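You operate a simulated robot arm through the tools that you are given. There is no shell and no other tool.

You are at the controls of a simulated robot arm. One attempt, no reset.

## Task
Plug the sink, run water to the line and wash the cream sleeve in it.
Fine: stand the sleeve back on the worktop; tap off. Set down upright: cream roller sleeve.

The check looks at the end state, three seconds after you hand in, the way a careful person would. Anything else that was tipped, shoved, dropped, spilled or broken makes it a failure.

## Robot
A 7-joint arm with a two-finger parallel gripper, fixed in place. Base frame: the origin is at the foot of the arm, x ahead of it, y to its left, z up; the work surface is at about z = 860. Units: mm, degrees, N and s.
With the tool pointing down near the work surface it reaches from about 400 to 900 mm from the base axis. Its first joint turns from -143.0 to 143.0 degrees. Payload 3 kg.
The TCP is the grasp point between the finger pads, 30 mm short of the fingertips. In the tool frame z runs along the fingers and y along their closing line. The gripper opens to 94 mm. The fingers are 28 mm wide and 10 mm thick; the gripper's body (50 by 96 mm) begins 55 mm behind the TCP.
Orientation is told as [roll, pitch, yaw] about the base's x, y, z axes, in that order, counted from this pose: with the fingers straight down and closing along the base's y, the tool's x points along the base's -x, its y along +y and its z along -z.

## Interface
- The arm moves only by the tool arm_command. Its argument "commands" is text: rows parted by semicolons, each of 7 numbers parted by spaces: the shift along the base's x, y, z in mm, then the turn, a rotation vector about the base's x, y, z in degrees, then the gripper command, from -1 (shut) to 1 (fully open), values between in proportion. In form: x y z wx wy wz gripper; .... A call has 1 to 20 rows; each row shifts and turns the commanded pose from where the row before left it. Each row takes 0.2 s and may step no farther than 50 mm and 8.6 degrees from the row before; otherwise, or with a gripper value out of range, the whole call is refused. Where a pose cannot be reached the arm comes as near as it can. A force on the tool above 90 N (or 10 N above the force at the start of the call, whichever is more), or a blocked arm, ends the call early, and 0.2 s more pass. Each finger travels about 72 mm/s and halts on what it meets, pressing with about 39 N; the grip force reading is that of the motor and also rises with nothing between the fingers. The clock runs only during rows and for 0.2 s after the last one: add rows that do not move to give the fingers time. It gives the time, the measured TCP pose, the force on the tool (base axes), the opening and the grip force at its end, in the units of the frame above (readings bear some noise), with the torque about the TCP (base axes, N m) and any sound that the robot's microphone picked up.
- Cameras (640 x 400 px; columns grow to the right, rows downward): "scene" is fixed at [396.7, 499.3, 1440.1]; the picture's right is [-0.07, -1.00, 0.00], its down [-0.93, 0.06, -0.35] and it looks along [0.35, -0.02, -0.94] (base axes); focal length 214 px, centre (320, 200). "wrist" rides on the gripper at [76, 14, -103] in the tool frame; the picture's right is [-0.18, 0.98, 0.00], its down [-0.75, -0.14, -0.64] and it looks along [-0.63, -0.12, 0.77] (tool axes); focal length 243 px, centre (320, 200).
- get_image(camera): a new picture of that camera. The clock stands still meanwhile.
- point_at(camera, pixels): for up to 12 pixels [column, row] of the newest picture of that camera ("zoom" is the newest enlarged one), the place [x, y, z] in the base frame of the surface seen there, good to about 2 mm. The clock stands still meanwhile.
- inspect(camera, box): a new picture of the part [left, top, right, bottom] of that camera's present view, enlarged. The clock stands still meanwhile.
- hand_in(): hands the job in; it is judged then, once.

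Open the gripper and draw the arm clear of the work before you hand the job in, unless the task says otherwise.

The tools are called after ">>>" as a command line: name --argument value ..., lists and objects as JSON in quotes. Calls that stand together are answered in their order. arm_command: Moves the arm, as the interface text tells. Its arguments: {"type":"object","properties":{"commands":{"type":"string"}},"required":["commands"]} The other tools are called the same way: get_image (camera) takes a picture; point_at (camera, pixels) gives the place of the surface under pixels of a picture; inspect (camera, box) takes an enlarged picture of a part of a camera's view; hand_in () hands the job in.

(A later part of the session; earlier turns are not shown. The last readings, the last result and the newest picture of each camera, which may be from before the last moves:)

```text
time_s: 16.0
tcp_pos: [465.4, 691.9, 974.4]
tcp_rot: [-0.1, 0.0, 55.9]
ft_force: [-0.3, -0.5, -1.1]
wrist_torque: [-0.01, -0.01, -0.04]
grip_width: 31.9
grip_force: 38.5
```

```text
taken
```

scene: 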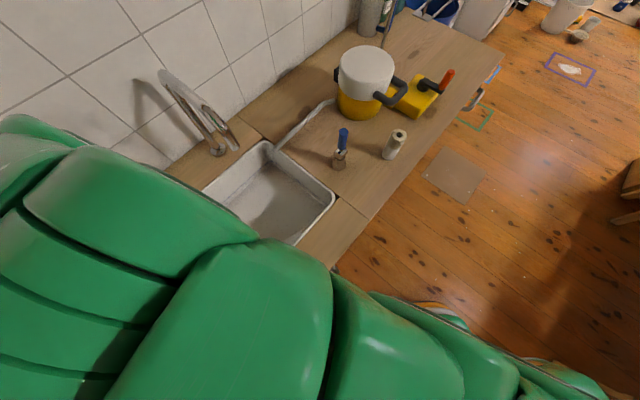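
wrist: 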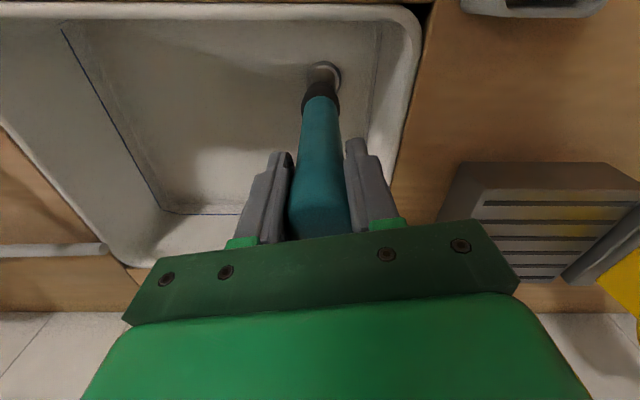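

Reach is fine lower down; the plug is now inside the sink, just short of the drain at (327,70). I shift over the drain centre and descend to about 15 mm above the ring, then check alignment.

>>> arm_command --commands "2.5 5.5 -20 0 0 0 -1;2.5 5.5 -20 0 0 0 -1;0 0 -15 0 0 0 -1;0 0 -10 0 0 0 -1;0 0 0 0 0 0 -1"

>>> get_image --camera "wrist"

>>> inspect --camera "wrist" --box '[270, 40, 390, 130]'

>>> get_image --camera "scene"

```text
time_s: 17.2
tcp_pos: [470.0, 701.7, 911.0]
tcp_rot: [0.1, 0.0, 55.9]
ft_force: [-0.5, -0.4, -1.1]
wrist_torque: [0.0, -0.01, -0.01]
grip_width: 31.8
grip_force: 39.4
```

```text
taken
```

wrist: 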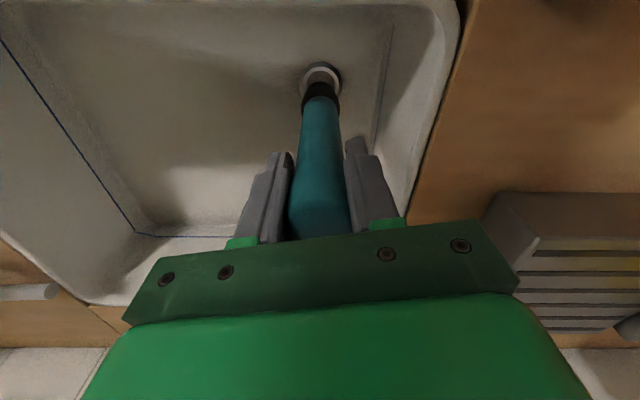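

```text
4.44 times, centred on (330, 85) of wrist
```

zoom: 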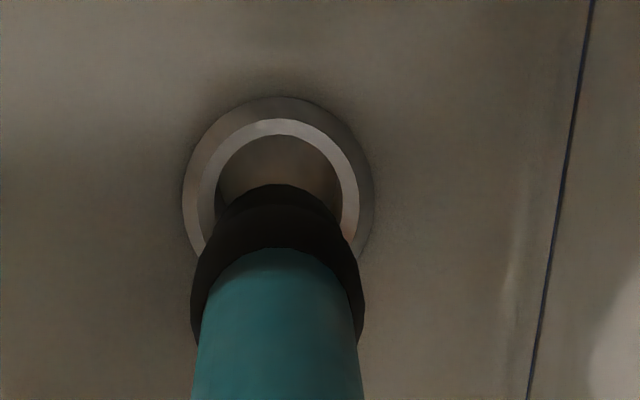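

```text
taken
```

scene: 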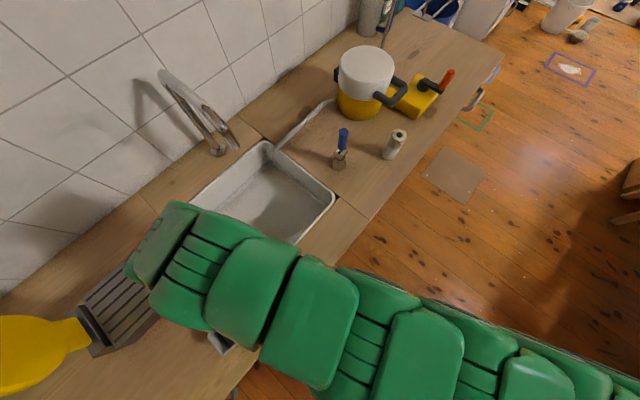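

The plug hovers nearly over the drain (zoom ring centred near (280,200)). I measure ring and plug points to get the residual offset.

>>> point_at --camera "zoom" --pixels '[[209, 190], [225, 157], [248, 135], [277, 128], [310, 138], [335, 160], [349, 190], [352, 215], [207, 220], [260, 150], [300, 165], [240, 175]]'

>>> point_at --camera "zoom" --pixels '[[280, 235], [240, 240], [320, 240], [280, 198], [250, 202], [310, 202], [200, 300], [358, 300], [280, 260], [220, 300], [340, 300], [280, 320]]'

```text
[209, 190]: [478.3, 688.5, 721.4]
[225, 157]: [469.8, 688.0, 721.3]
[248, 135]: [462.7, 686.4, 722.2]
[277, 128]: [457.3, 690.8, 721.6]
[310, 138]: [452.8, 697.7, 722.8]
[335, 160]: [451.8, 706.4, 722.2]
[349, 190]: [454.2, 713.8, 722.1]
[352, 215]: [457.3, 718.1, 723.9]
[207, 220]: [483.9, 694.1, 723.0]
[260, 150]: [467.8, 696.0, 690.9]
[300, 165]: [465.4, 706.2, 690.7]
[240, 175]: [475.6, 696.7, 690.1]
```

```text
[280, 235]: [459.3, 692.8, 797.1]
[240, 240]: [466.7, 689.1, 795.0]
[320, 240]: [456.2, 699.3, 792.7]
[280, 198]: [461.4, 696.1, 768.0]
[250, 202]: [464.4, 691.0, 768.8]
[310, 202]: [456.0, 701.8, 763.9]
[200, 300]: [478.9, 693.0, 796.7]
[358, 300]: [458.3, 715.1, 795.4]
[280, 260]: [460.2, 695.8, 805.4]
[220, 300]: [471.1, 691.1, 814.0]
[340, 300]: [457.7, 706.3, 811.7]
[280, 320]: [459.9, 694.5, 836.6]
```

Plug axis ≈(469,704), drain centre ≈(469.6,704.4): aligned within about a millimetre. I lower it gently in stages toward the seat.

>>> arm_command --commands "0.5 0 -15 0 0 0 -1;0 0 -15 0 0 0 -1;0 0 -8 0 0 0 -1;0 0 -5 0 0 0 -1;0 0 0 0 0 0 -1"

>>> inspect --camera "wrist" --box '[270, 40, 390, 130]'

```text
time_s: 18.4
tcp_pos: [470.1, 702.5, 867.8]
tcp_rot: [0.0, 0.0, 55.9]
ft_force: [-0.1, 0.5, -1.3]
wrist_torque: [-0.06, 0.09, 0.01]
grip_width: 32.1
grip_force: 39.0
```

```text
4.44 times, centred on (330, 85) of wrist
```

zoom: 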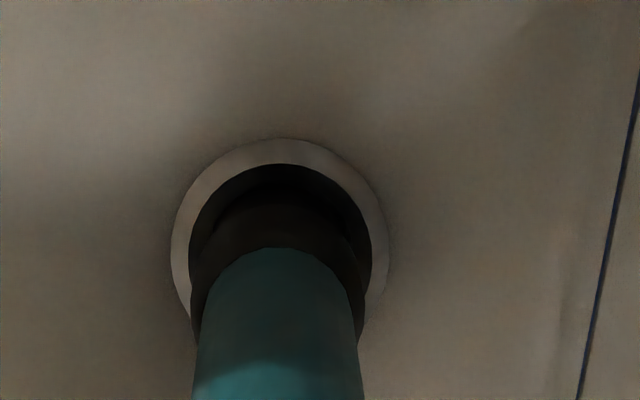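

The stub is inside the drain hole with almost no side force. I continue down in 3 mm steps until it seats.

>>> arm_command --commands "0 0 -3 0 0 0 -1;0 0 -3 0 0 0 -1;0 0 -2 0 0 0 -1;0 0 0 0 0 0 -1"

>>> inspect --camera "wrist" --box '[270, 40, 390, 130]'

```text
time_s: 19.4
tcp_pos: [470.0, 701.6, 859.2]
tcp_rot: [-0.1, 0.1, 55.9]
ft_force: [-1.7, -0.6, -1.4]
wrist_torque: [-0.09, 0.25, 0.0]
grip_width: 31.9
grip_force: 38.6
```

```text
4.44 times, centred on (330, 85) of wrist
```

zoom: 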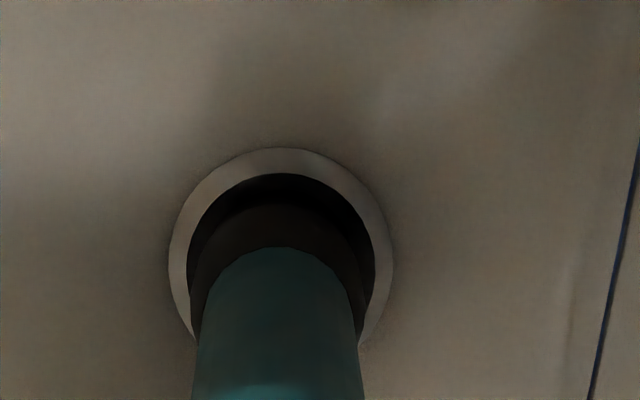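

A light side force (−1.7, −0.6 N) shows the stub touching the +x side; I shift 1 mm to −x and keep lowering.

>>> arm_command --commands "-0.8 -0.3 -2 0 0 0 -1;0 0 -2 0 0 0 -1;0 0 -2 0 0 0 -1;0 0 0 0 0 0 -1"

>>> inspect --camera "wrist" --box '[270, 40, 390, 130]'

```text
time_s: 20.4
tcp_pos: [470.1, 701.8, 854.7]
tcp_rot: [0.0, -0.1, 56.0]
ft_force: [1.3, 1.8, 28.3]
wrist_torque: [0.21, -0.34, -0.07]
grip_width: 31.5
grip_force: 39.3
```

```text
4.44 times, centred on (330, 85) of wrist
```

zoom: 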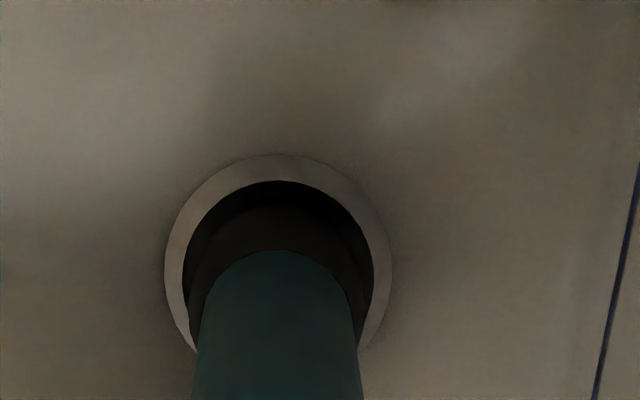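

The vertical force rose to 28 N at TCP z≈855, where I expected seating. I check whether the dark band round the collar is rubber or an open gap.

>>> inspect --camera "wrist" --box '[295, 65, 355, 110]'

>>> point_at --camera "zoom" --pixels '[[250, 90], [250, 105], [250, 120], [250, 130], [250, 150], [250, 180], [140, 180], [160, 190], [400, 180], [380, 200], [330, 120], [180, 120]]'

```text
8.89 times, centred on (325, 88) of wrist
```

zoom: 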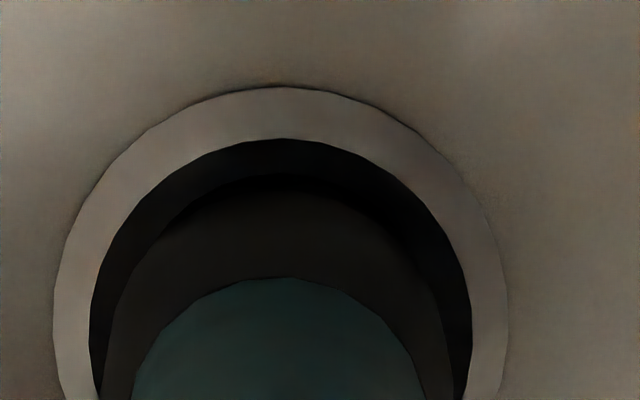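

```text
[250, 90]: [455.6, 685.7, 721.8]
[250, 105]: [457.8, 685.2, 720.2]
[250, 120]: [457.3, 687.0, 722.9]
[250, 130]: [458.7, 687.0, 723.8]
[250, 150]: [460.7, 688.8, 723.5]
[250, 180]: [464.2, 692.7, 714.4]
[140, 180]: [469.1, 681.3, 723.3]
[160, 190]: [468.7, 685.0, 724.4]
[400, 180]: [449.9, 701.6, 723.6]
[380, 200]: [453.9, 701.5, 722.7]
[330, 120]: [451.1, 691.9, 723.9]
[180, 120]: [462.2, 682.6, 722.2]
```

The ring's flat (r 16–20) now just reflects the dark rubber. I sample the collar itself to see how far it is in the hole.

>>> point_at --camera "zoom" --pixels '[[250, 186], [250, 195], [250, 205], [250, 220], [250, 245], [250, 265], [300, 185], [300, 200], [300, 240], [300, 300], [120, 330], [440, 330]]'

>>> arm_command --commands "0 0 0 0 0 0 -1;0 0 0 0 0 0 -1"

```text
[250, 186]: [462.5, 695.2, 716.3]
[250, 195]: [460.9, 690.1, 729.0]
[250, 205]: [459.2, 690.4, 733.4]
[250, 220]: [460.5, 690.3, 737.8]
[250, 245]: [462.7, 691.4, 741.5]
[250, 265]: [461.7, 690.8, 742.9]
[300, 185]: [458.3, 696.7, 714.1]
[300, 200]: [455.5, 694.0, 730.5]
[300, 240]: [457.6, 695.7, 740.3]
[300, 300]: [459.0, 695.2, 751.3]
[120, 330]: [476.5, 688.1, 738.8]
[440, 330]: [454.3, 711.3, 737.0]
```

```text
time_s: 21.0
tcp_pos: [469.4, 702.9, 854.5]
tcp_rot: [0.0, -0.1, 55.9]
ft_force: [2.5, 1.2, 28.4]
wrist_torque: [0.2, -0.31, -0.03]
grip_width: 31.9
grip_force: 38.9
```

The collar's lower edge is at z≈727, ring top ≈724, and the side force (+2.5,+1.2) now says I am slightly off to −x,−y. I recentre by half a millimetre and press a little further.

>>> arm_command --commands "0.5 0.3 0 0 0 0 -1;0 0 -1 0 0 0 -1;0 0 -1 0 0 0 -1;0 0 0 0 0 0 -1"

>>> inspect --camera "wrist" --box '[295, 65, 355, 110]'

>>> point_at --camera "zoom" --pixels '[[250, 186], [250, 195], [250, 205], [250, 220], [250, 245], [300, 185], [300, 200], [300, 240], [250, 130], [330, 120], [160, 190], [250, 150]]'

```text
time_s: 22.0
tcp_pos: [469.4, 702.5, 853.1]
tcp_rot: [0.0, 0.1, 55.9]
ft_force: [-0.3, 1.2, 28.7]
wrist_torque: [0.14, -0.04, 0.02]
grip_width: 31.3
grip_force: 39.1
```

```text
8.89 times, centred on (325, 88) of wrist
```

zoom: 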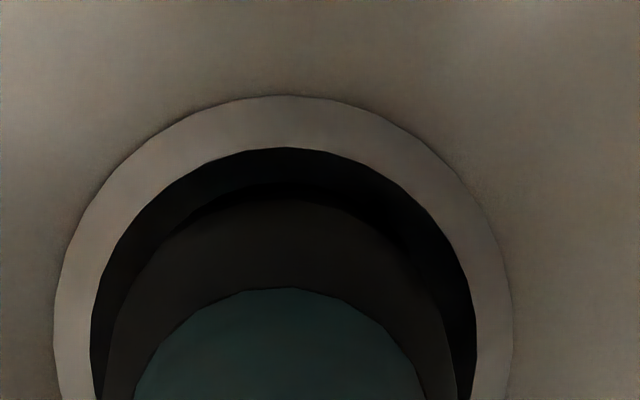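

```text
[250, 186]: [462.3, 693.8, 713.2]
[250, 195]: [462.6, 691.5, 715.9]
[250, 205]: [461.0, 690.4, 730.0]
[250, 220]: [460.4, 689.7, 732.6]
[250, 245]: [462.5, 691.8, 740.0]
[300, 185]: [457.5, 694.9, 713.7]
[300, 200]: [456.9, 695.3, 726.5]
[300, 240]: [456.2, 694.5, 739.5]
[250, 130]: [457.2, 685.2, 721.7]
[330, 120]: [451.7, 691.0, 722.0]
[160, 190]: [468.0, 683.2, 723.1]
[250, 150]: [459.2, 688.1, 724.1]
```

The vertical force stays at 28 N while the handle slips slightly in my grip, so the plug is bottomed on its seat as far as the grip can push. I release it with a partial opening (about 60 mm, clear of the sink wall) and retreat up to look.

>>> arm_command --commands "0 0 2 0 0 0 -1;0 0 0 0 0 0 0.0;0 0 0 0 0 0 0.3;0 0 0 0 0 0 0.3;0 0 0 0 0 0 0.3"

>>> get_image --camera "wrist"

>>> inspect --camera "wrist" --box '[280, 50, 380, 130]'

```text
time_s: 23.2
tcp_pos: [469.9, 702.3, 853.4]
tcp_rot: [0.1, 0.0, 55.8]
ft_force: [1.0, -0.1, -0.2]
wrist_torque: [0.01, 0.02, 0.01]
grip_width: 61.2
grip_force: 0.1
```

```text
taken
```

wrist: 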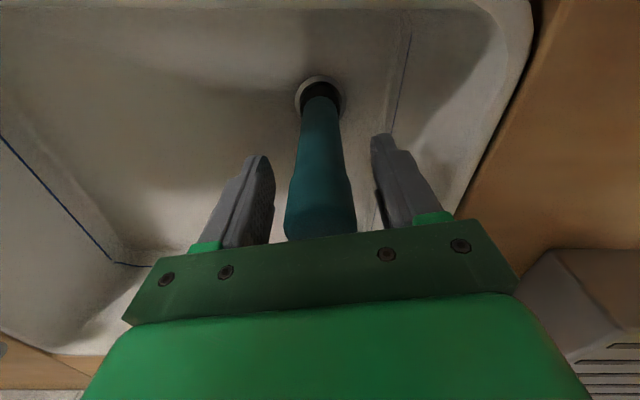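

```text
5.00 times, centred on (330, 90) of wrist
```

zoom: 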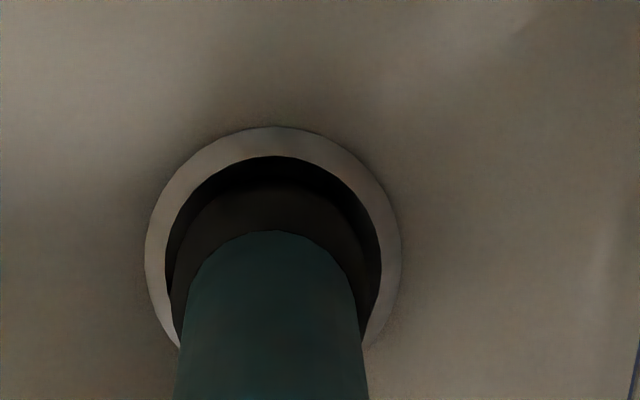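

The plug stands by itself. I raise straight up clear of the handle top (≈z 885) and view it.

>>> arm_command --commands "0 0 20 0 0 0 0.3;0 0 25 0 0 0 0.3;0 0 30 0 0 0 0.3;0 0 25 0 0 0 0.3;0 0 0 0 0 0 0.3"

>>> get_image --camera "wrist"

>>> inspect --camera "wrist" --box '[280, 20, 380, 100]'

```text
time_s: 24.4
tcp_pos: [469.1, 703.3, 954.7]
tcp_rot: [0.0, 0.0, 55.8]
ft_force: [-0.6, 0.0, 0.6]
wrist_torque: [0.01, 0.0, 0.01]
grip_width: 61.2
grip_force: 0.0
```

```text
taken
```

wrist: 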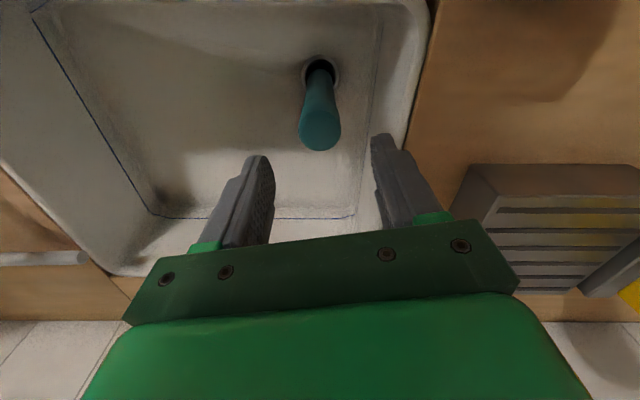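

```text
5.00 times, centred on (330, 60) of wrist
```

zoom: 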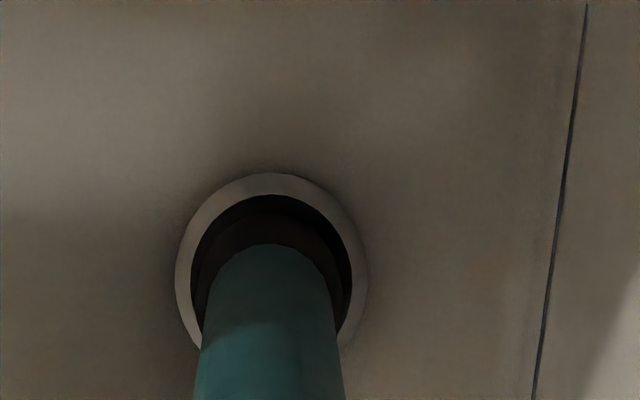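

The plug stands upright in the drain. I measure the handle's top centre and lean before giving it a firmer push from above.

>>> point_at --camera "wrist" --pixels '[[320, 140], [304, 135], [337, 135], [320, 148], [320, 125], [320, 110], [320, 90], [310, 120], [332, 120], [320, 72], [313, 80], [331, 80]]'

>>> get_image --camera "scene"

```text
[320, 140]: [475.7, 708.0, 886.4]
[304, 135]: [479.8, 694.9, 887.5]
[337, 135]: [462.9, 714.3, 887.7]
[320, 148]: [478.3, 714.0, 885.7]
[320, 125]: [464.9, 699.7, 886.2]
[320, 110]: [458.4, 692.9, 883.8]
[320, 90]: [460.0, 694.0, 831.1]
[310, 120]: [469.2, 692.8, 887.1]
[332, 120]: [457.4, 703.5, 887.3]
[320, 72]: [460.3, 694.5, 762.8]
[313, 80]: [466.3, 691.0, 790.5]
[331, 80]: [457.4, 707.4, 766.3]
```

```text
taken
```

scene: 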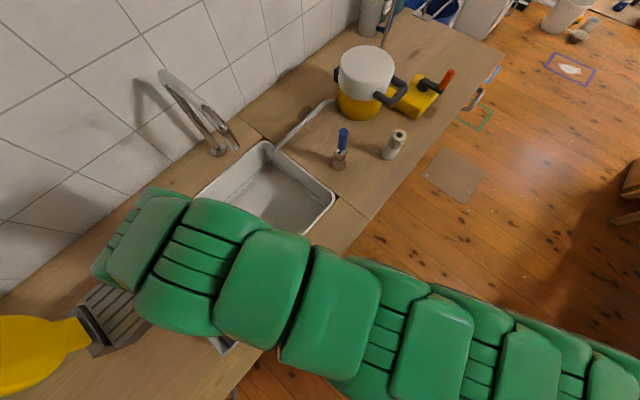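

Handle top is at (469.5,704,887), upright. I close the fingers and press the top centre down gently to make sure the plug is fully seated.

>>> arm_command --commands "0.3 0.7 0 0 0 0 -1;0 0 0 0 0 0 -1;0 0 0 0 0 0 -1;0 0 -15 0 0 0 -1;0 0 -15 0 0 0 -1;0 0 -4 0 0 0 -1;0 0 -2 0 0 0 -1;0 0 -1 0 0 0 -1;0 0 0 0 0 0 -1"

```text
time_s: 26.4
tcp_pos: [469.3, 702.9, 917.5]
tcp_rot: [0.0, 0.0, 55.9]
ft_force: [0.3, 0.0, -0.8]
wrist_torque: [-0.06, 0.02, 0.01]
grip_width: 0.0
grip_force: 33.1
```

Just at contact height, no force yet. I go down 1 mm at a time while watching the force.

>>> arm_command --commands "0 0 -1 0 0 0 -1;0 0 -1 0 0 0 -1;0 0 -1 0 0 0 -1;0 0 0 0 0 0 -1"

```text
time_s: 27.4
tcp_pos: [470.4, 702.9, 915.6]
tcp_rot: [0.0, -0.1, 55.8]
ft_force: [-0.6, -1.0, 23.9]
wrist_torque: [-0.16, 0.06, 0.02]
grip_width: 0.0
grip_force: 33.3
```

>>> arm_command --commands "0 0 -1 0 0 0 -1;0 0 -1 0 0 0 -1;0 0 0 0 0 0 -1"

>>> get_image --camera "wrist"

```text
time_s: 28.2
tcp_pos: [469.7, 703.4, 915.1]
tcp_rot: [0.1, -0.3, 55.9]
ft_force: [-1.3, -2.1, 71.0]
wrist_torque: [-0.32, 0.24, -0.03]
grip_width: 0.0
grip_force: 32.9
```

```text
taken
```

wrist: 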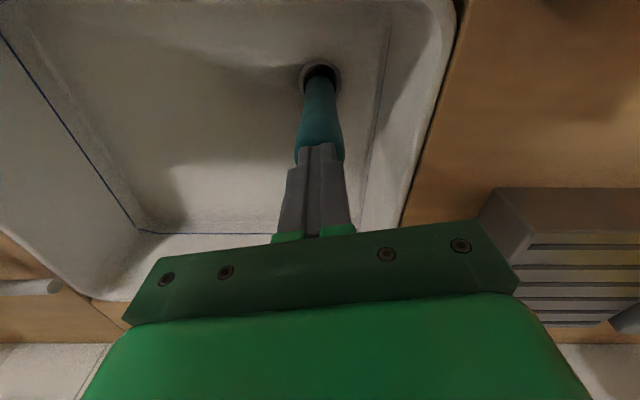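

The push reached 71 N with no give, so the plug is firmly seated. I back off upward and head toward the lever via a point nearer the base, at z≈1000.

>>> arm_command --commands "0 0 5 0 0 0 -1;0 0 30 0 0 0 -1;0 0 35 0 0 0 -1;-10 -35 15 0 0 0 -1;-10 -40 10 0 0 0 1;-10 -40 0 0 0 0 1;10 -40 0 0 0 0 1;30 -35 0 0 0 -3 1;35 -30 0 0 0 -4 1;35 -30 0 0 0 -4 1;35 -30 0 0 0 -4 1;20 -20 0 0 0 -4 1;0 0 0 0 0 0 1"

>>> get_image --camera "wrist"

>>> get_image --camera "scene"

```text
time_s: 31.0
tcp_pos: [605.8, 402.0, 1006.5]
tcp_rot: [0.0, 0.1, 36.9]
ft_force: [0.3, -0.5, -0.4]
wrist_torque: [0.02, 0.02, -0.02]
grip_width: 94.0
grip_force: 0.2
```

```text
taken
```

wrist: 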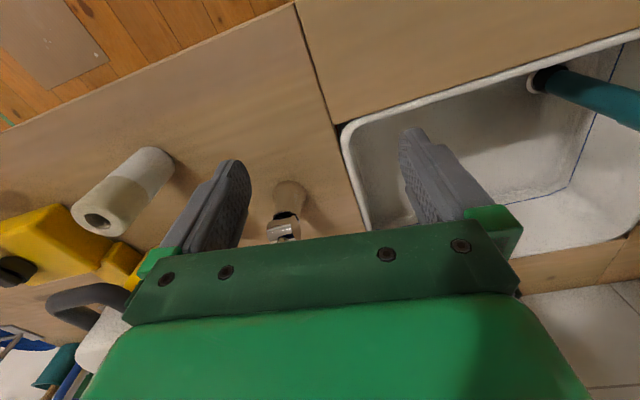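

```text
taken
```

scene: 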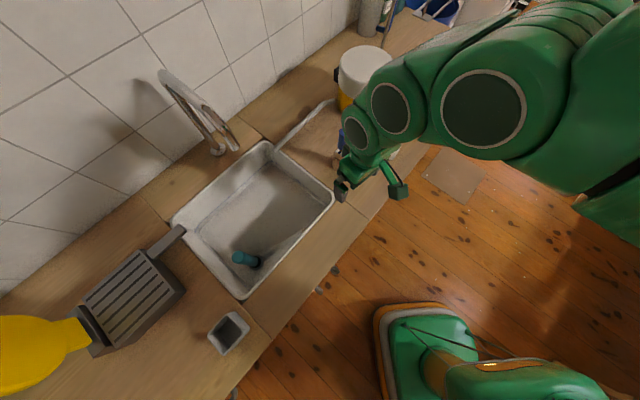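

The plug stands in the drain (scene (245,258)). I turn the gripper to yaw ≈102 so the open fingers can straddle the lever along its swing direction, staying clear of lever and sleeve.

>>> arm_command --commands "0 -36 0 0 0 8.1 1;0 -36 0 0 0 8.1 1;0 0 0 0 0 8.1 1;0 0 0 0 0 8.1 1;0 0 0 0 0 8.1 1;0 0 0 0 0 8.1 1;0 0 0 0 0 8.1 1;0 0 0 0 0 8.1 1;0 0 0 0 0 0 1"

>>> get_image --camera "wrist"

>>> get_image --camera "scene"

```text
time_s: 33.0
tcp_pos: [605.1, 330.9, 1008.6]
tcp_rot: [-0.1, 0.0, 101.8]
ft_force: [0.3, -0.4, 0.3]
wrist_torque: [0.01, 0.01, -0.02]
grip_width: 94.3
grip_force: 0.1
```

```text
taken
```

wrist: 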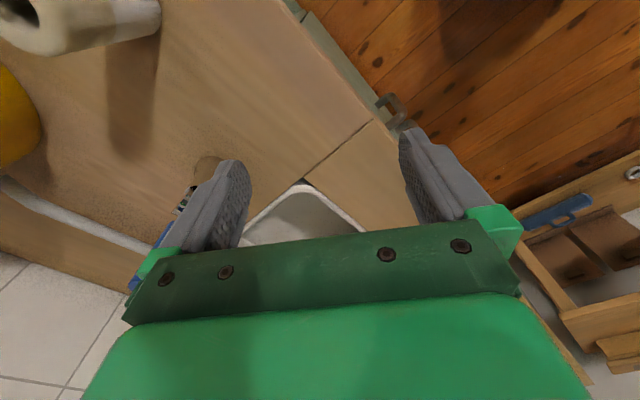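

```text
taken
```

scene: 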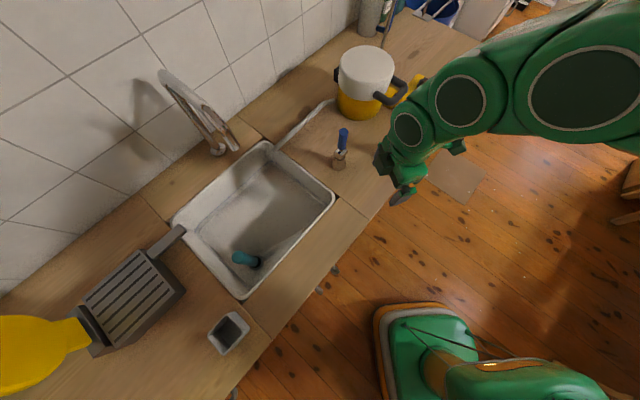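

I slide outward to (744,325), keeping south of the lever, then look at it with the wrist camera before straddling it.

>>> arm_command --commands "35 -1.5 0 0 0 0 1;35 -1.5 0 0 0 0 1;35 -1.5 0 0 0 0 1;34 -1.5 0 0 0 0 1;0 0 0 0 0 0 1"

>>> get_image --camera "wrist"

>>> inspect --camera "wrist" --box '[230, 60, 430, 240]'

```text
time_s: 34.2
tcp_pos: [744.4, 324.6, 1007.4]
tcp_rot: [0.0, 0.0, 101.8]
ft_force: [0.6, -0.2, 0.0]
wrist_torque: [-0.04, 0.03, 0.01]
grip_width: 93.8
grip_force: 0.0
```

```text
taken
```

wrist: 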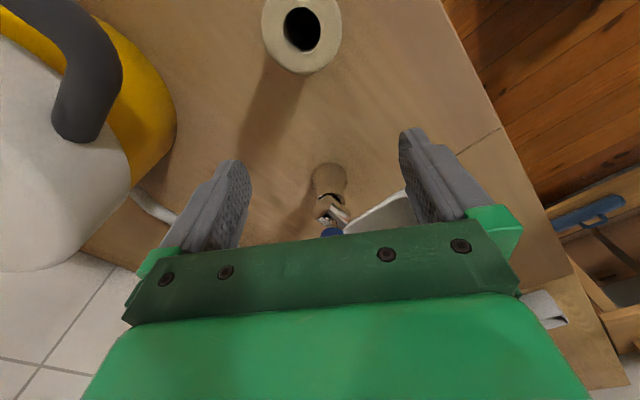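

```text
2.22 times, centred on (330, 150) of wrist
```

zoom: 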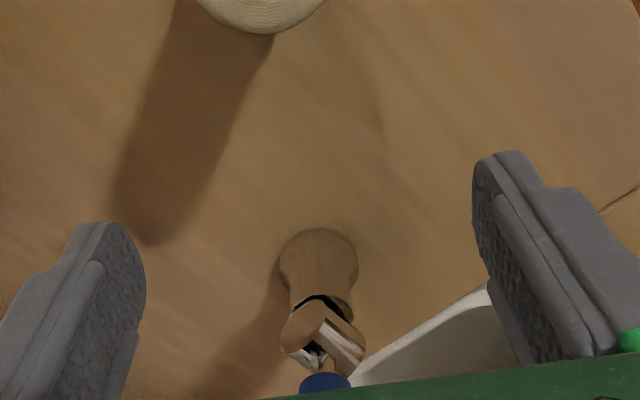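

The lever is at (330,215) between the finger lines. I zoom in on the valve's barrel and slot.

>>> inspect --camera "wrist" --box '[300, 155, 365, 240]'

>>> point_at --camera "wrist" --pixels '[[320, 205], [318, 212], [331, 206], [342, 218], [345, 212], [337, 222], [330, 195], [328, 218], [332, 231], [330, 170], [325, 185], [338, 185]]'

```text
4.71 times, centred on (332, 198) of wrist
```

zoom: 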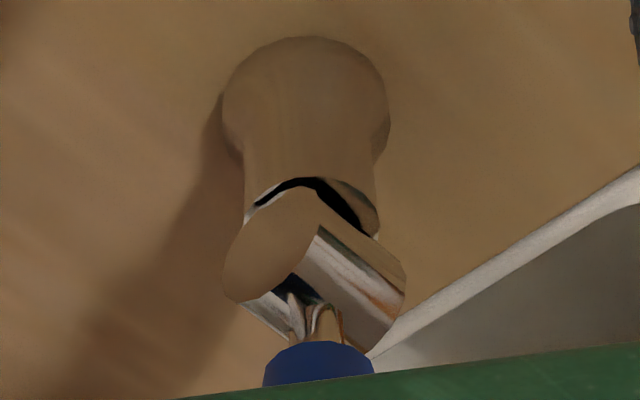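

```text
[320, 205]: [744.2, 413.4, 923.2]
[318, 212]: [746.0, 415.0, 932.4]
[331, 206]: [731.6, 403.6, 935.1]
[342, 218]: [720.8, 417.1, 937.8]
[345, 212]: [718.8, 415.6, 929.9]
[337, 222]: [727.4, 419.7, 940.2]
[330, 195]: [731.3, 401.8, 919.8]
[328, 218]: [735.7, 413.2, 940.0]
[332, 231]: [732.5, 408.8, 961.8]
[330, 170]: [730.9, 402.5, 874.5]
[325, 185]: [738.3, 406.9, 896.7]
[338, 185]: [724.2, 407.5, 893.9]
```

The barrel's end cap shows its axis lies along the worktop's length (az ≈136°), so the lever swings front–back (az 46°/226°). I go to the front of the lever with yaw 46 so the fingers can close along the pivot axis.

>>> arm_command --commands "-30 0 0 0 0 0 1;-32 5 0 0 0 -8 1;-30 10 0 0 0 -8 1;0 0 0 0 0 -8 1;0 0 0 0 0 -8 1;0 0 0 0 0 -8 1;0 0 0 0 0 -8 1;0 0 0 0 0 -7.8 1;0 0 -8 0 0 0 1;0 0 -8 0 0 0 1;0 0 0 0 0 0 1"

>>> get_image --camera "wrist"

>>> inspect --camera "wrist" --box '[250, 120, 410, 240]'

```text
time_s: 36.6
tcp_pos: [651.8, 341.0, 991.0]
tcp_rot: [0.0, 0.0, 45.9]
ft_force: [0.3, -0.5, 0.8]
wrist_torque: [-0.02, 0.0, 0.0]
grip_width: 94.1
grip_force: 0.0
```

```text
taken
```

wrist: 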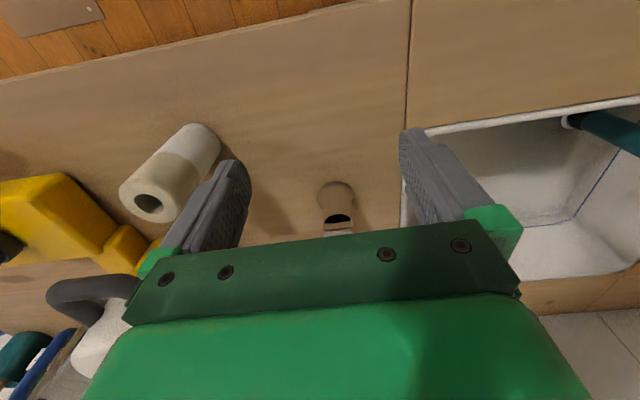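

```text
3.33 times, centred on (330, 180) of wrist
```

zoom: 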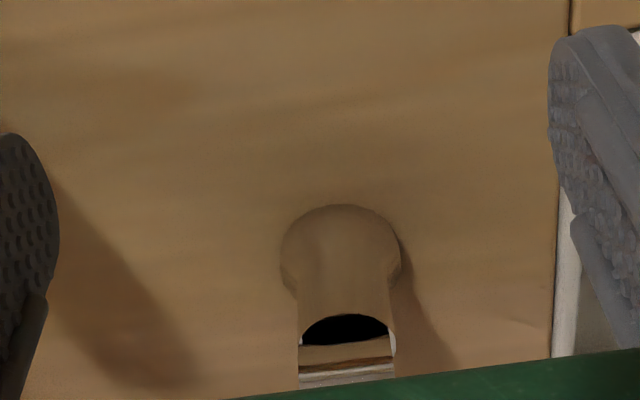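

Front-on, the barrel is level across the picture, confirming the pivot direction. I advance along az 45° so the lever passes between the open fingers, then stop to check.

>>> arm_command --commands "20 20 0 0 0 0 1;20 20 0 0 0 0 1;20 20 0 0 0 0 1;18 19 0 0 0 0 1;0 0 0 0 0 0 1"

>>> get_image --camera "wrist"

>>> inspect --camera "scene" --box '[280, 80, 440, 200]'

```text
time_s: 37.8
tcp_pos: [730.1, 418.8, 989.8]
tcp_rot: [0.0, -0.2, 45.9]
ft_force: [0.1, -0.7, 0.6]
wrist_torque: [0.01, 0.03, -0.01]
grip_width: 93.8
grip_force: 0.0
```

```text
taken
```

wrist: 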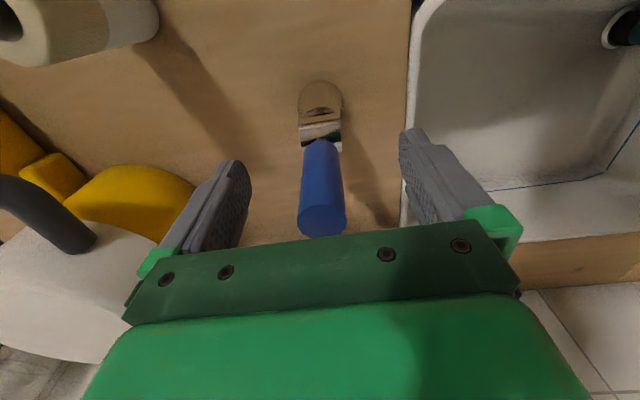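

```text
3.33 times, centred on (360, 140) of scene
```

zoom: 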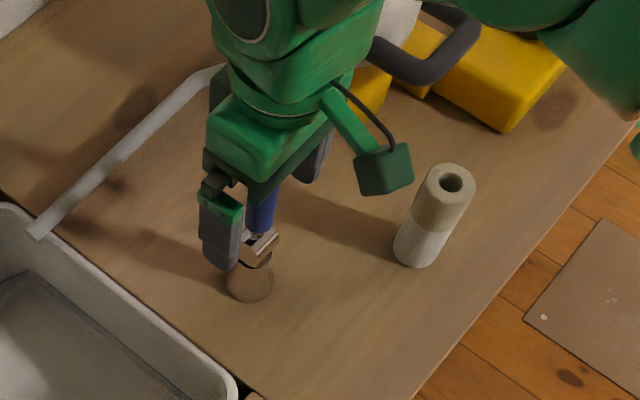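

The blue lever is centred between the fingers. I check its axis against the TCP before closing.

>>> point_at --camera "wrist" --pixels '[[322, 222], [322, 210], [322, 180], [322, 150], [306, 180], [340, 180], [312, 225], [338, 225], [307, 138], [333, 136], [320, 140], [320, 90]]'

```text
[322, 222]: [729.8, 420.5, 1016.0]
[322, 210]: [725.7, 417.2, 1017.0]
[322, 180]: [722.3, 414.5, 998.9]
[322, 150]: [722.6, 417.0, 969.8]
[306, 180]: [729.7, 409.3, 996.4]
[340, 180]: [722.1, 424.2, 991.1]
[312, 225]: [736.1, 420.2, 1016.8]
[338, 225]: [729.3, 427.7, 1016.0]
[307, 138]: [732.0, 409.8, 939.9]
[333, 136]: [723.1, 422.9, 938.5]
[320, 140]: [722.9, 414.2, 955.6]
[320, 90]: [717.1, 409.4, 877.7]
```

Lever axis ≈(730,420.5), matching the TCP. I close on the handle.

>>> arm_command --commands "0.3 1 0 0 0 0 -1;0 0 0 0 0 0 -1;0 0 0 0 0 0 -1;0 0 0 0 0 0 -1;0 0 0 0 0 0 -1;0 0 0 0 0 0 -1"

```text
time_s: 39.2
tcp_pos: [730.5, 419.0, 990.5]
tcp_rot: [0.0, 0.0, 45.9]
ft_force: [1.4, 0.5, -1.5]
wrist_torque: [0.16, 0.02, -0.01]
grip_width: 22.8
grip_force: 44.8
```

Gripped (22.8 mm). I pull a few millimetres toward the front of the worktop (az 226°) and read the force.

>>> arm_command --commands "-2 -2 0 0 0 0 -1;-2 -2 -0.3 0 0 0 -1;0 0 0 0 0 0 -1"

```text
time_s: 40.0
tcp_pos: [725.8, 415.7, 991.4]
tcp_rot: [0.0, -0.1, 45.9]
ft_force: [18.0, 5.6, 6.5]
wrist_torque: [0.73, -0.86, -0.04]
grip_width: 22.7
grip_force: 45.2
```

There is resistance (~19 N) pulling forward, with no sound. I return and try the other way, toward the wall.

>>> arm_command --commands "2 2 0.3 0 0 0 -1;2 2 0 0 0 0 -1;0 0 0 0 0 0 -1;2 2 0 0 0 0 -1;2 2 -0.3 0 0 0 -1;0 0 0 0 0 0 -1"

>>> inspect --camera "scene" --box '[280, 80, 440, 200]'

```text
time_s: 41.4
tcp_pos: [734.1, 422.4, 990.3]
tcp_rot: [0.0, 0.2, 45.8]
ft_force: [-23.7, -24.5, -8.0]
wrist_torque: [-0.25, 0.06, 0.03]
grip_width: 23.1
grip_force: 45.0
```

```text
3.33 times, centred on (360, 140) of scene
```

zoom: 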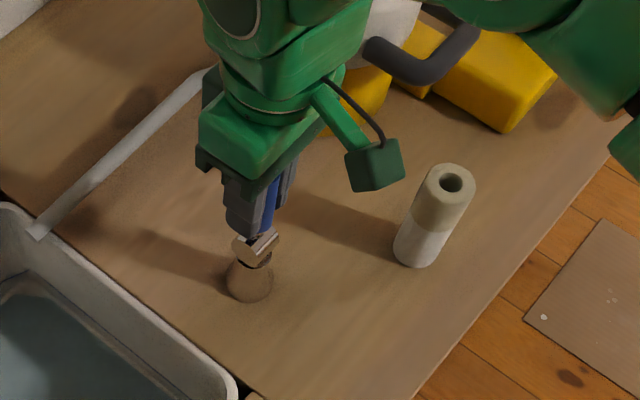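

The sink floor in this view (lower left) looks bluish, so some water may have come in. I take full pictures.

>>> get_image --camera "scene"

>>> inspect --camera "scene" --box '[150, 110, 350, 310]'

>>> get_image --camera "wrist"

```text
taken
```

scene: 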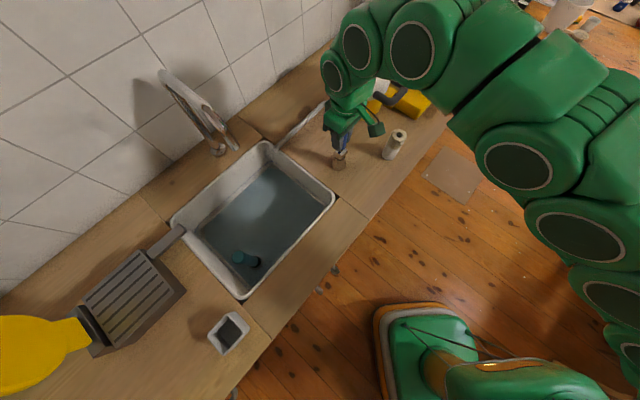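

```text
2.00 times, centred on (250, 210) of scene
```

zoom: 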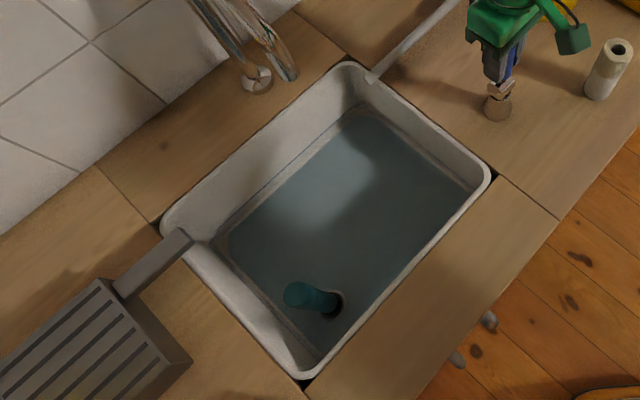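

```text
taken
```

wrist: 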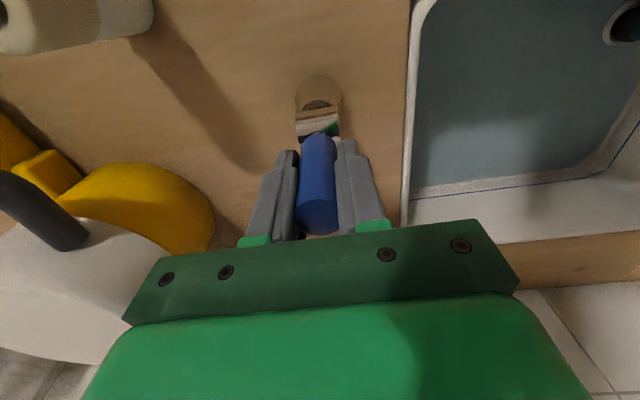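

Water now covers the floor: pulling the lever forward opens the tap, and pushing back (force −24 N) is the closed stop. I ease the lever to neutral-closed and measure the water level.

>>> arm_command --commands "-1 -1 0 0 0 0 -1;0 0 0 0 0 0 -1"

>>> point_at --camera "scene" --pixels '[[260, 210], [300, 200], [240, 230], [280, 230], [255, 190], [268, 178], [215, 235], [230, 265], [295, 180], [320, 195], [225, 220], [250, 195]]'

>>> get_image --camera "scene"

```text
time_s: 42.0
tcp_pos: [732.8, 423.3, 990.0]
tcp_rot: [0.0, 0.1, 45.8]
ft_force: [-0.8, -11.1, -24.0]
wrist_torque: [0.72, -0.71, 0.02]
grip_width: 22.7
grip_force: 44.6
```

```text
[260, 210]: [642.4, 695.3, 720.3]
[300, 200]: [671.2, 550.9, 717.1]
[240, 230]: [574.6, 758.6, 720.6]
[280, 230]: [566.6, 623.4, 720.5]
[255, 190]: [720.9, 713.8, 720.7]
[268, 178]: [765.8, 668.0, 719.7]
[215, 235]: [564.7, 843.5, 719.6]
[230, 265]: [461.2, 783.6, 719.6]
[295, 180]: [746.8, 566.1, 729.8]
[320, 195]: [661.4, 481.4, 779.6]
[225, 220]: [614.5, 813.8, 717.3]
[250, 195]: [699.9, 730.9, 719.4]
```

```text
taken
```

scene: 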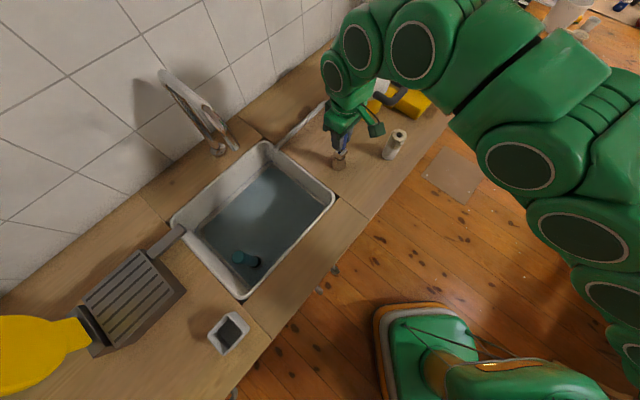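

The point tool sees through the water, so I judge the level against the blue line by eye; I zoom in at the water edge.

>>> inspect --camera "wrist" --box '[400, 60, 640, 230]'

>>> inspect --camera "scene" --box '[160, 135, 290, 265]'

>>> inspect --camera "scene" --box '[150, 60, 290, 160]'

```text
2.35 times, centred on (520, 145) of wrist
```

zoom: 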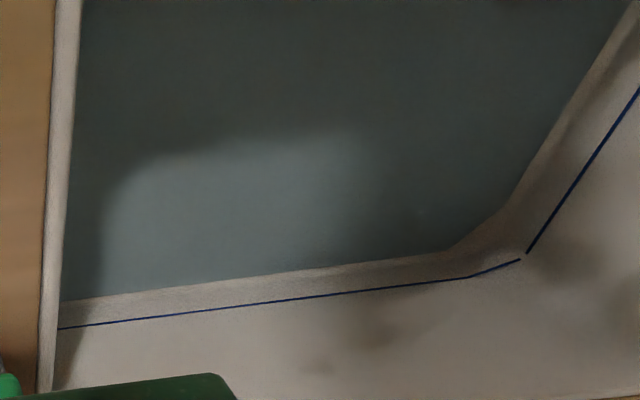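

```text
3.08 times, centred on (225, 200) of scene
```

zoom: 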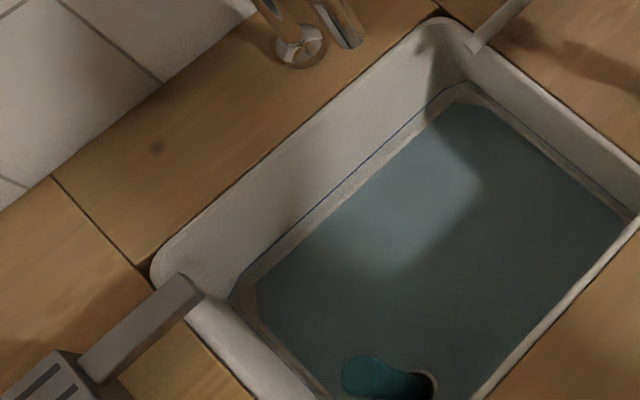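

```text
4.00 times, centred on (220, 110) of scene
```

zoom: 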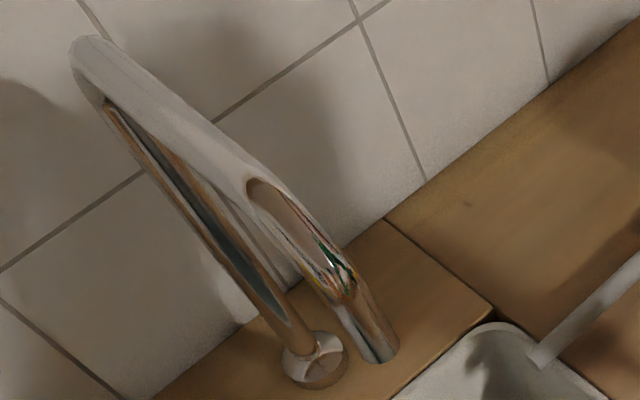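

The water edge is below the line (zoom row 275 vs line row 301). I measure the z of the water's edge and of the line.

>>> inspect --camera "wrist" --box '[400, 60, 640, 230]'

>>> point_at --camera "zoom" --pixels '[[270, 273], [270, 277], [270, 282], [270, 301], [200, 284], [200, 288], [200, 310], [350, 262], [350, 266], [350, 293], [560, 130], [600, 150]]'

```text
2.35 times, centred on (520, 145) of wrist
```

zoom: 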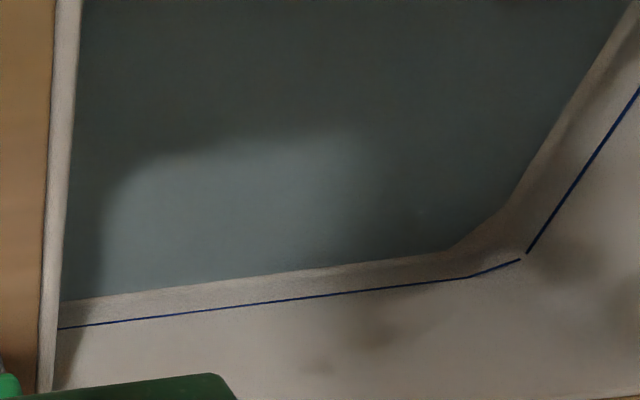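

```text
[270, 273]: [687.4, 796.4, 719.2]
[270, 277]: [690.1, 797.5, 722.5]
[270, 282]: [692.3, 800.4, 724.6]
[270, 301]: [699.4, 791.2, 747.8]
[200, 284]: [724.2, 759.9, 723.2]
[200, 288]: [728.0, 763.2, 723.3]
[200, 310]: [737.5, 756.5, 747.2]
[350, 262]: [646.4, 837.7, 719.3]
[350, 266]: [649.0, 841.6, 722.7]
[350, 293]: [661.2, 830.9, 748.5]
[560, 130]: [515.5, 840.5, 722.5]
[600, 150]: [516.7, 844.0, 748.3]
```

The water edge is at z≈722.5 against the line at z≈748, so about 25 mm more is needed. I pull the lever forward again to the same small opening and hold about 2 s, then look while the clock is stopped.

>>> arm_command --commands "-2.5 -2.6 0 0 0 0 -1;-2.5 -2.6 -0.2 0 0 0 -1;-2 -2.2 -0.2 0 0 0 -1;0 0 0 0 0 0 -1;0 0 0 0 0 0 -1;0 0 0 0 0 0 -1;0 0 0 0 0 0 -1;0 0 0 0 0 0 -1;0 0 0 0 0 0 -1"

>>> get_image --camera "scene"

>>> inspect --camera "wrist" --box '[400, 60, 640, 230]'

```text
time_s: 44.0
tcp_pos: [726.0, 416.2, 992.0]
tcp_rot: [0.0, 0.0, 45.8]
ft_force: [0.3, -2.6, 32.1]
wrist_torque: [-0.26, -0.36, -0.03]
grip_width: 22.7
grip_force: 45.1
```

```text
taken
```

scene: 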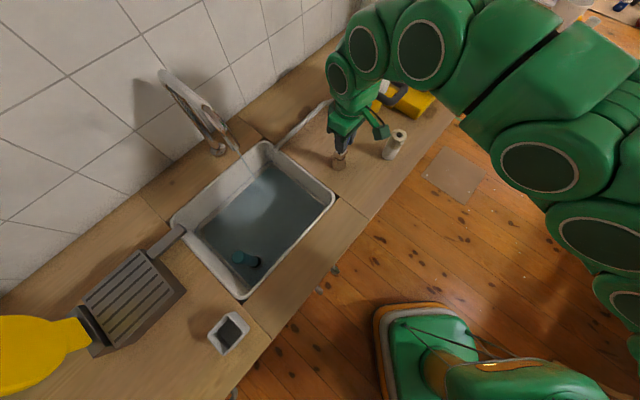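

```text
2.35 times, centred on (520, 145) of wrist
```

zoom: 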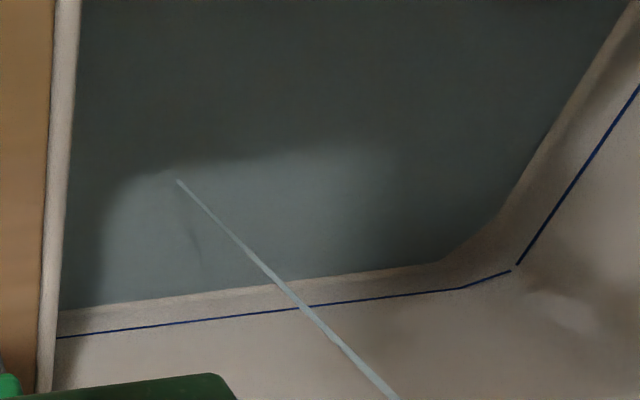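

A thin stream is running from the spout. I relieve the vertical load by 1 mm and keep it open for about 3 s more.

>>> arm_command --commands "0 0 1 0 0 0 -1;0 0 0.5 0 0 0 -1;0 0 0 0 0 0 -1;0 0 0 0 0 0 -1;0 0 0 0 0 0 -1;0 0 0 0 0 0 -1;0 0 0 0 0 0 -1;0 0 0 0 0 0 -1;0 0 0 0 0 0 -1;0 0 0 0 0 0 -1;0 0 0 0 0 0 -1;0 0 0 0 0 0 -1;0 0 0 0 0 0 -1;0 0 0 0 0 0 -1"

>>> inspect --camera "wrist" --box '[400, 60, 640, 230]'

>>> point_at --camera "zoom" --pixels '[[150, 294], [150, 298], [150, 302], [200, 288], [200, 293], [200, 297], [370, 266], [370, 270], [370, 275], [370, 290], [500, 215], [510, 225]]'

```text
time_s: 47.0
tcp_pos: [726.7, 415.2, 989.8]
tcp_rot: [0.1, 0.1, 46.0]
ft_force: [-12.2, -2.2, -22.5]
wrist_torque: [-1.11, 0.11, -0.08]
grip_width: 22.7
grip_force: 45.3
```

```text
2.35 times, centred on (520, 145) of wrist
```

zoom: 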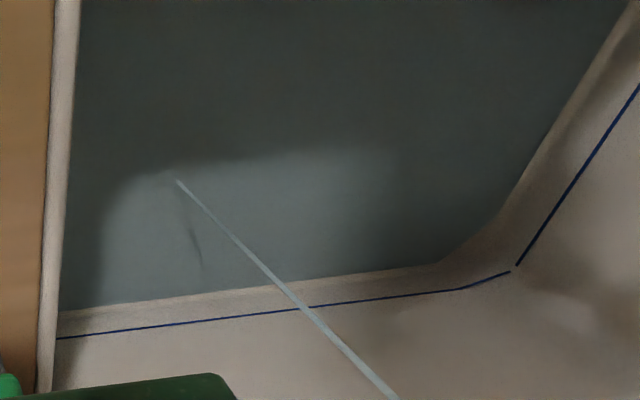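

```text
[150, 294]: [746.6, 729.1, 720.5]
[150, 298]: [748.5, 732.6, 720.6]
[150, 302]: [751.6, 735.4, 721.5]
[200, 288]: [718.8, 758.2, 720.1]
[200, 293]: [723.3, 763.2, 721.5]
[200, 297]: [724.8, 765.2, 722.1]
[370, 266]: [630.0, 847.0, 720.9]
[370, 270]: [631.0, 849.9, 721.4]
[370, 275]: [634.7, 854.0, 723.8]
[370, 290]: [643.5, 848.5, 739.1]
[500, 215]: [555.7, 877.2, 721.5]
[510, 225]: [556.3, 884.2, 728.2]
```

The stream at this opening is thin and the level hardly moves, so I open the lever further along its arc in small steps.

>>> arm_command --commands "-1.75 -1.8 -0.8 0 0 0 -1;-1.75 -1.8 -0.4 0 0 0 -1;-1.75 -1.8 -0.5 0 0 0 -1;-1.75 -1.8 -0.7 0 0 0 -1;0 0 0 0 0 0 -1"

>>> get_image --camera "scene"

>>> get_image --camera "wrist"

```text
time_s: 48.2
tcp_pos: [720.1, 410.3, 990.5]
tcp_rot: [0.1, -0.2, 45.9]
ft_force: [14.2, 13.8, 18.6]
wrist_torque: [0.3, -1.86, -0.13]
grip_width: 23.0
grip_force: 44.8
```

```text
taken
```

scene: 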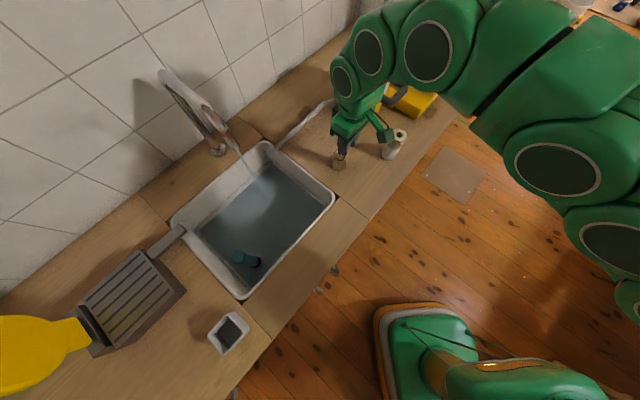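

```text
taken
```

wrist: 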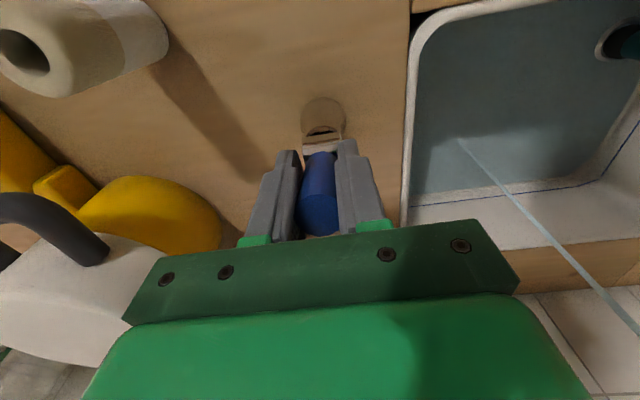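

The stream is thicker now. I hold for about 3 s and check the level.

>>> arm_command --commands "0 0 0.4 0 0 0 -1;0 0 0 0 0 0 -1;0 0 0 0 0 0 -1;0 0 0 0 0 0 -1;0 0 0 0 0 0 -1;0 0 0 0 0 0 -1;0 0 0 0 0 0 -1;0 0 0 0 0 0 -1;0 0 0 0 0 0 -1;0 0 0 0 0 0 -1;0 0 0 0 0 0 -1;0 0 0 0 0 0 -1;0 0 0 0 0 0 -1;0 0 0 0 0 0 -1"

>>> inspect --camera "wrist" --box '[400, 60, 640, 230]'

>>> inspect --camera "scene" --box '[160, 135, 350, 305]'

```text
time_s: 51.2
tcp_pos: [719.6, 408.6, 989.9]
tcp_rot: [0.0, 0.0, 46.0]
ft_force: [7.1, 6.3, 25.8]
wrist_torque: [0.09, -1.37, -0.17]
grip_width: 22.9
grip_force: 44.5
```

```text
2.35 times, centred on (520, 145) of wrist
```

zoom: 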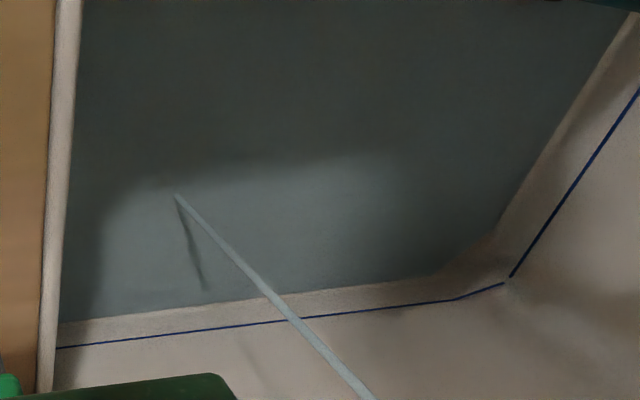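

```text
2.35 times, centred on (255, 220) of scene
```

zoom: 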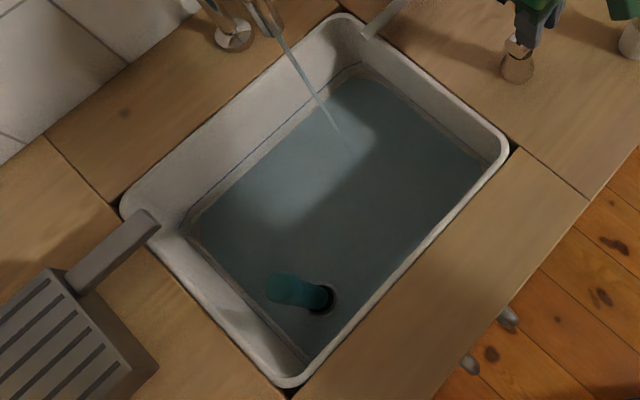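

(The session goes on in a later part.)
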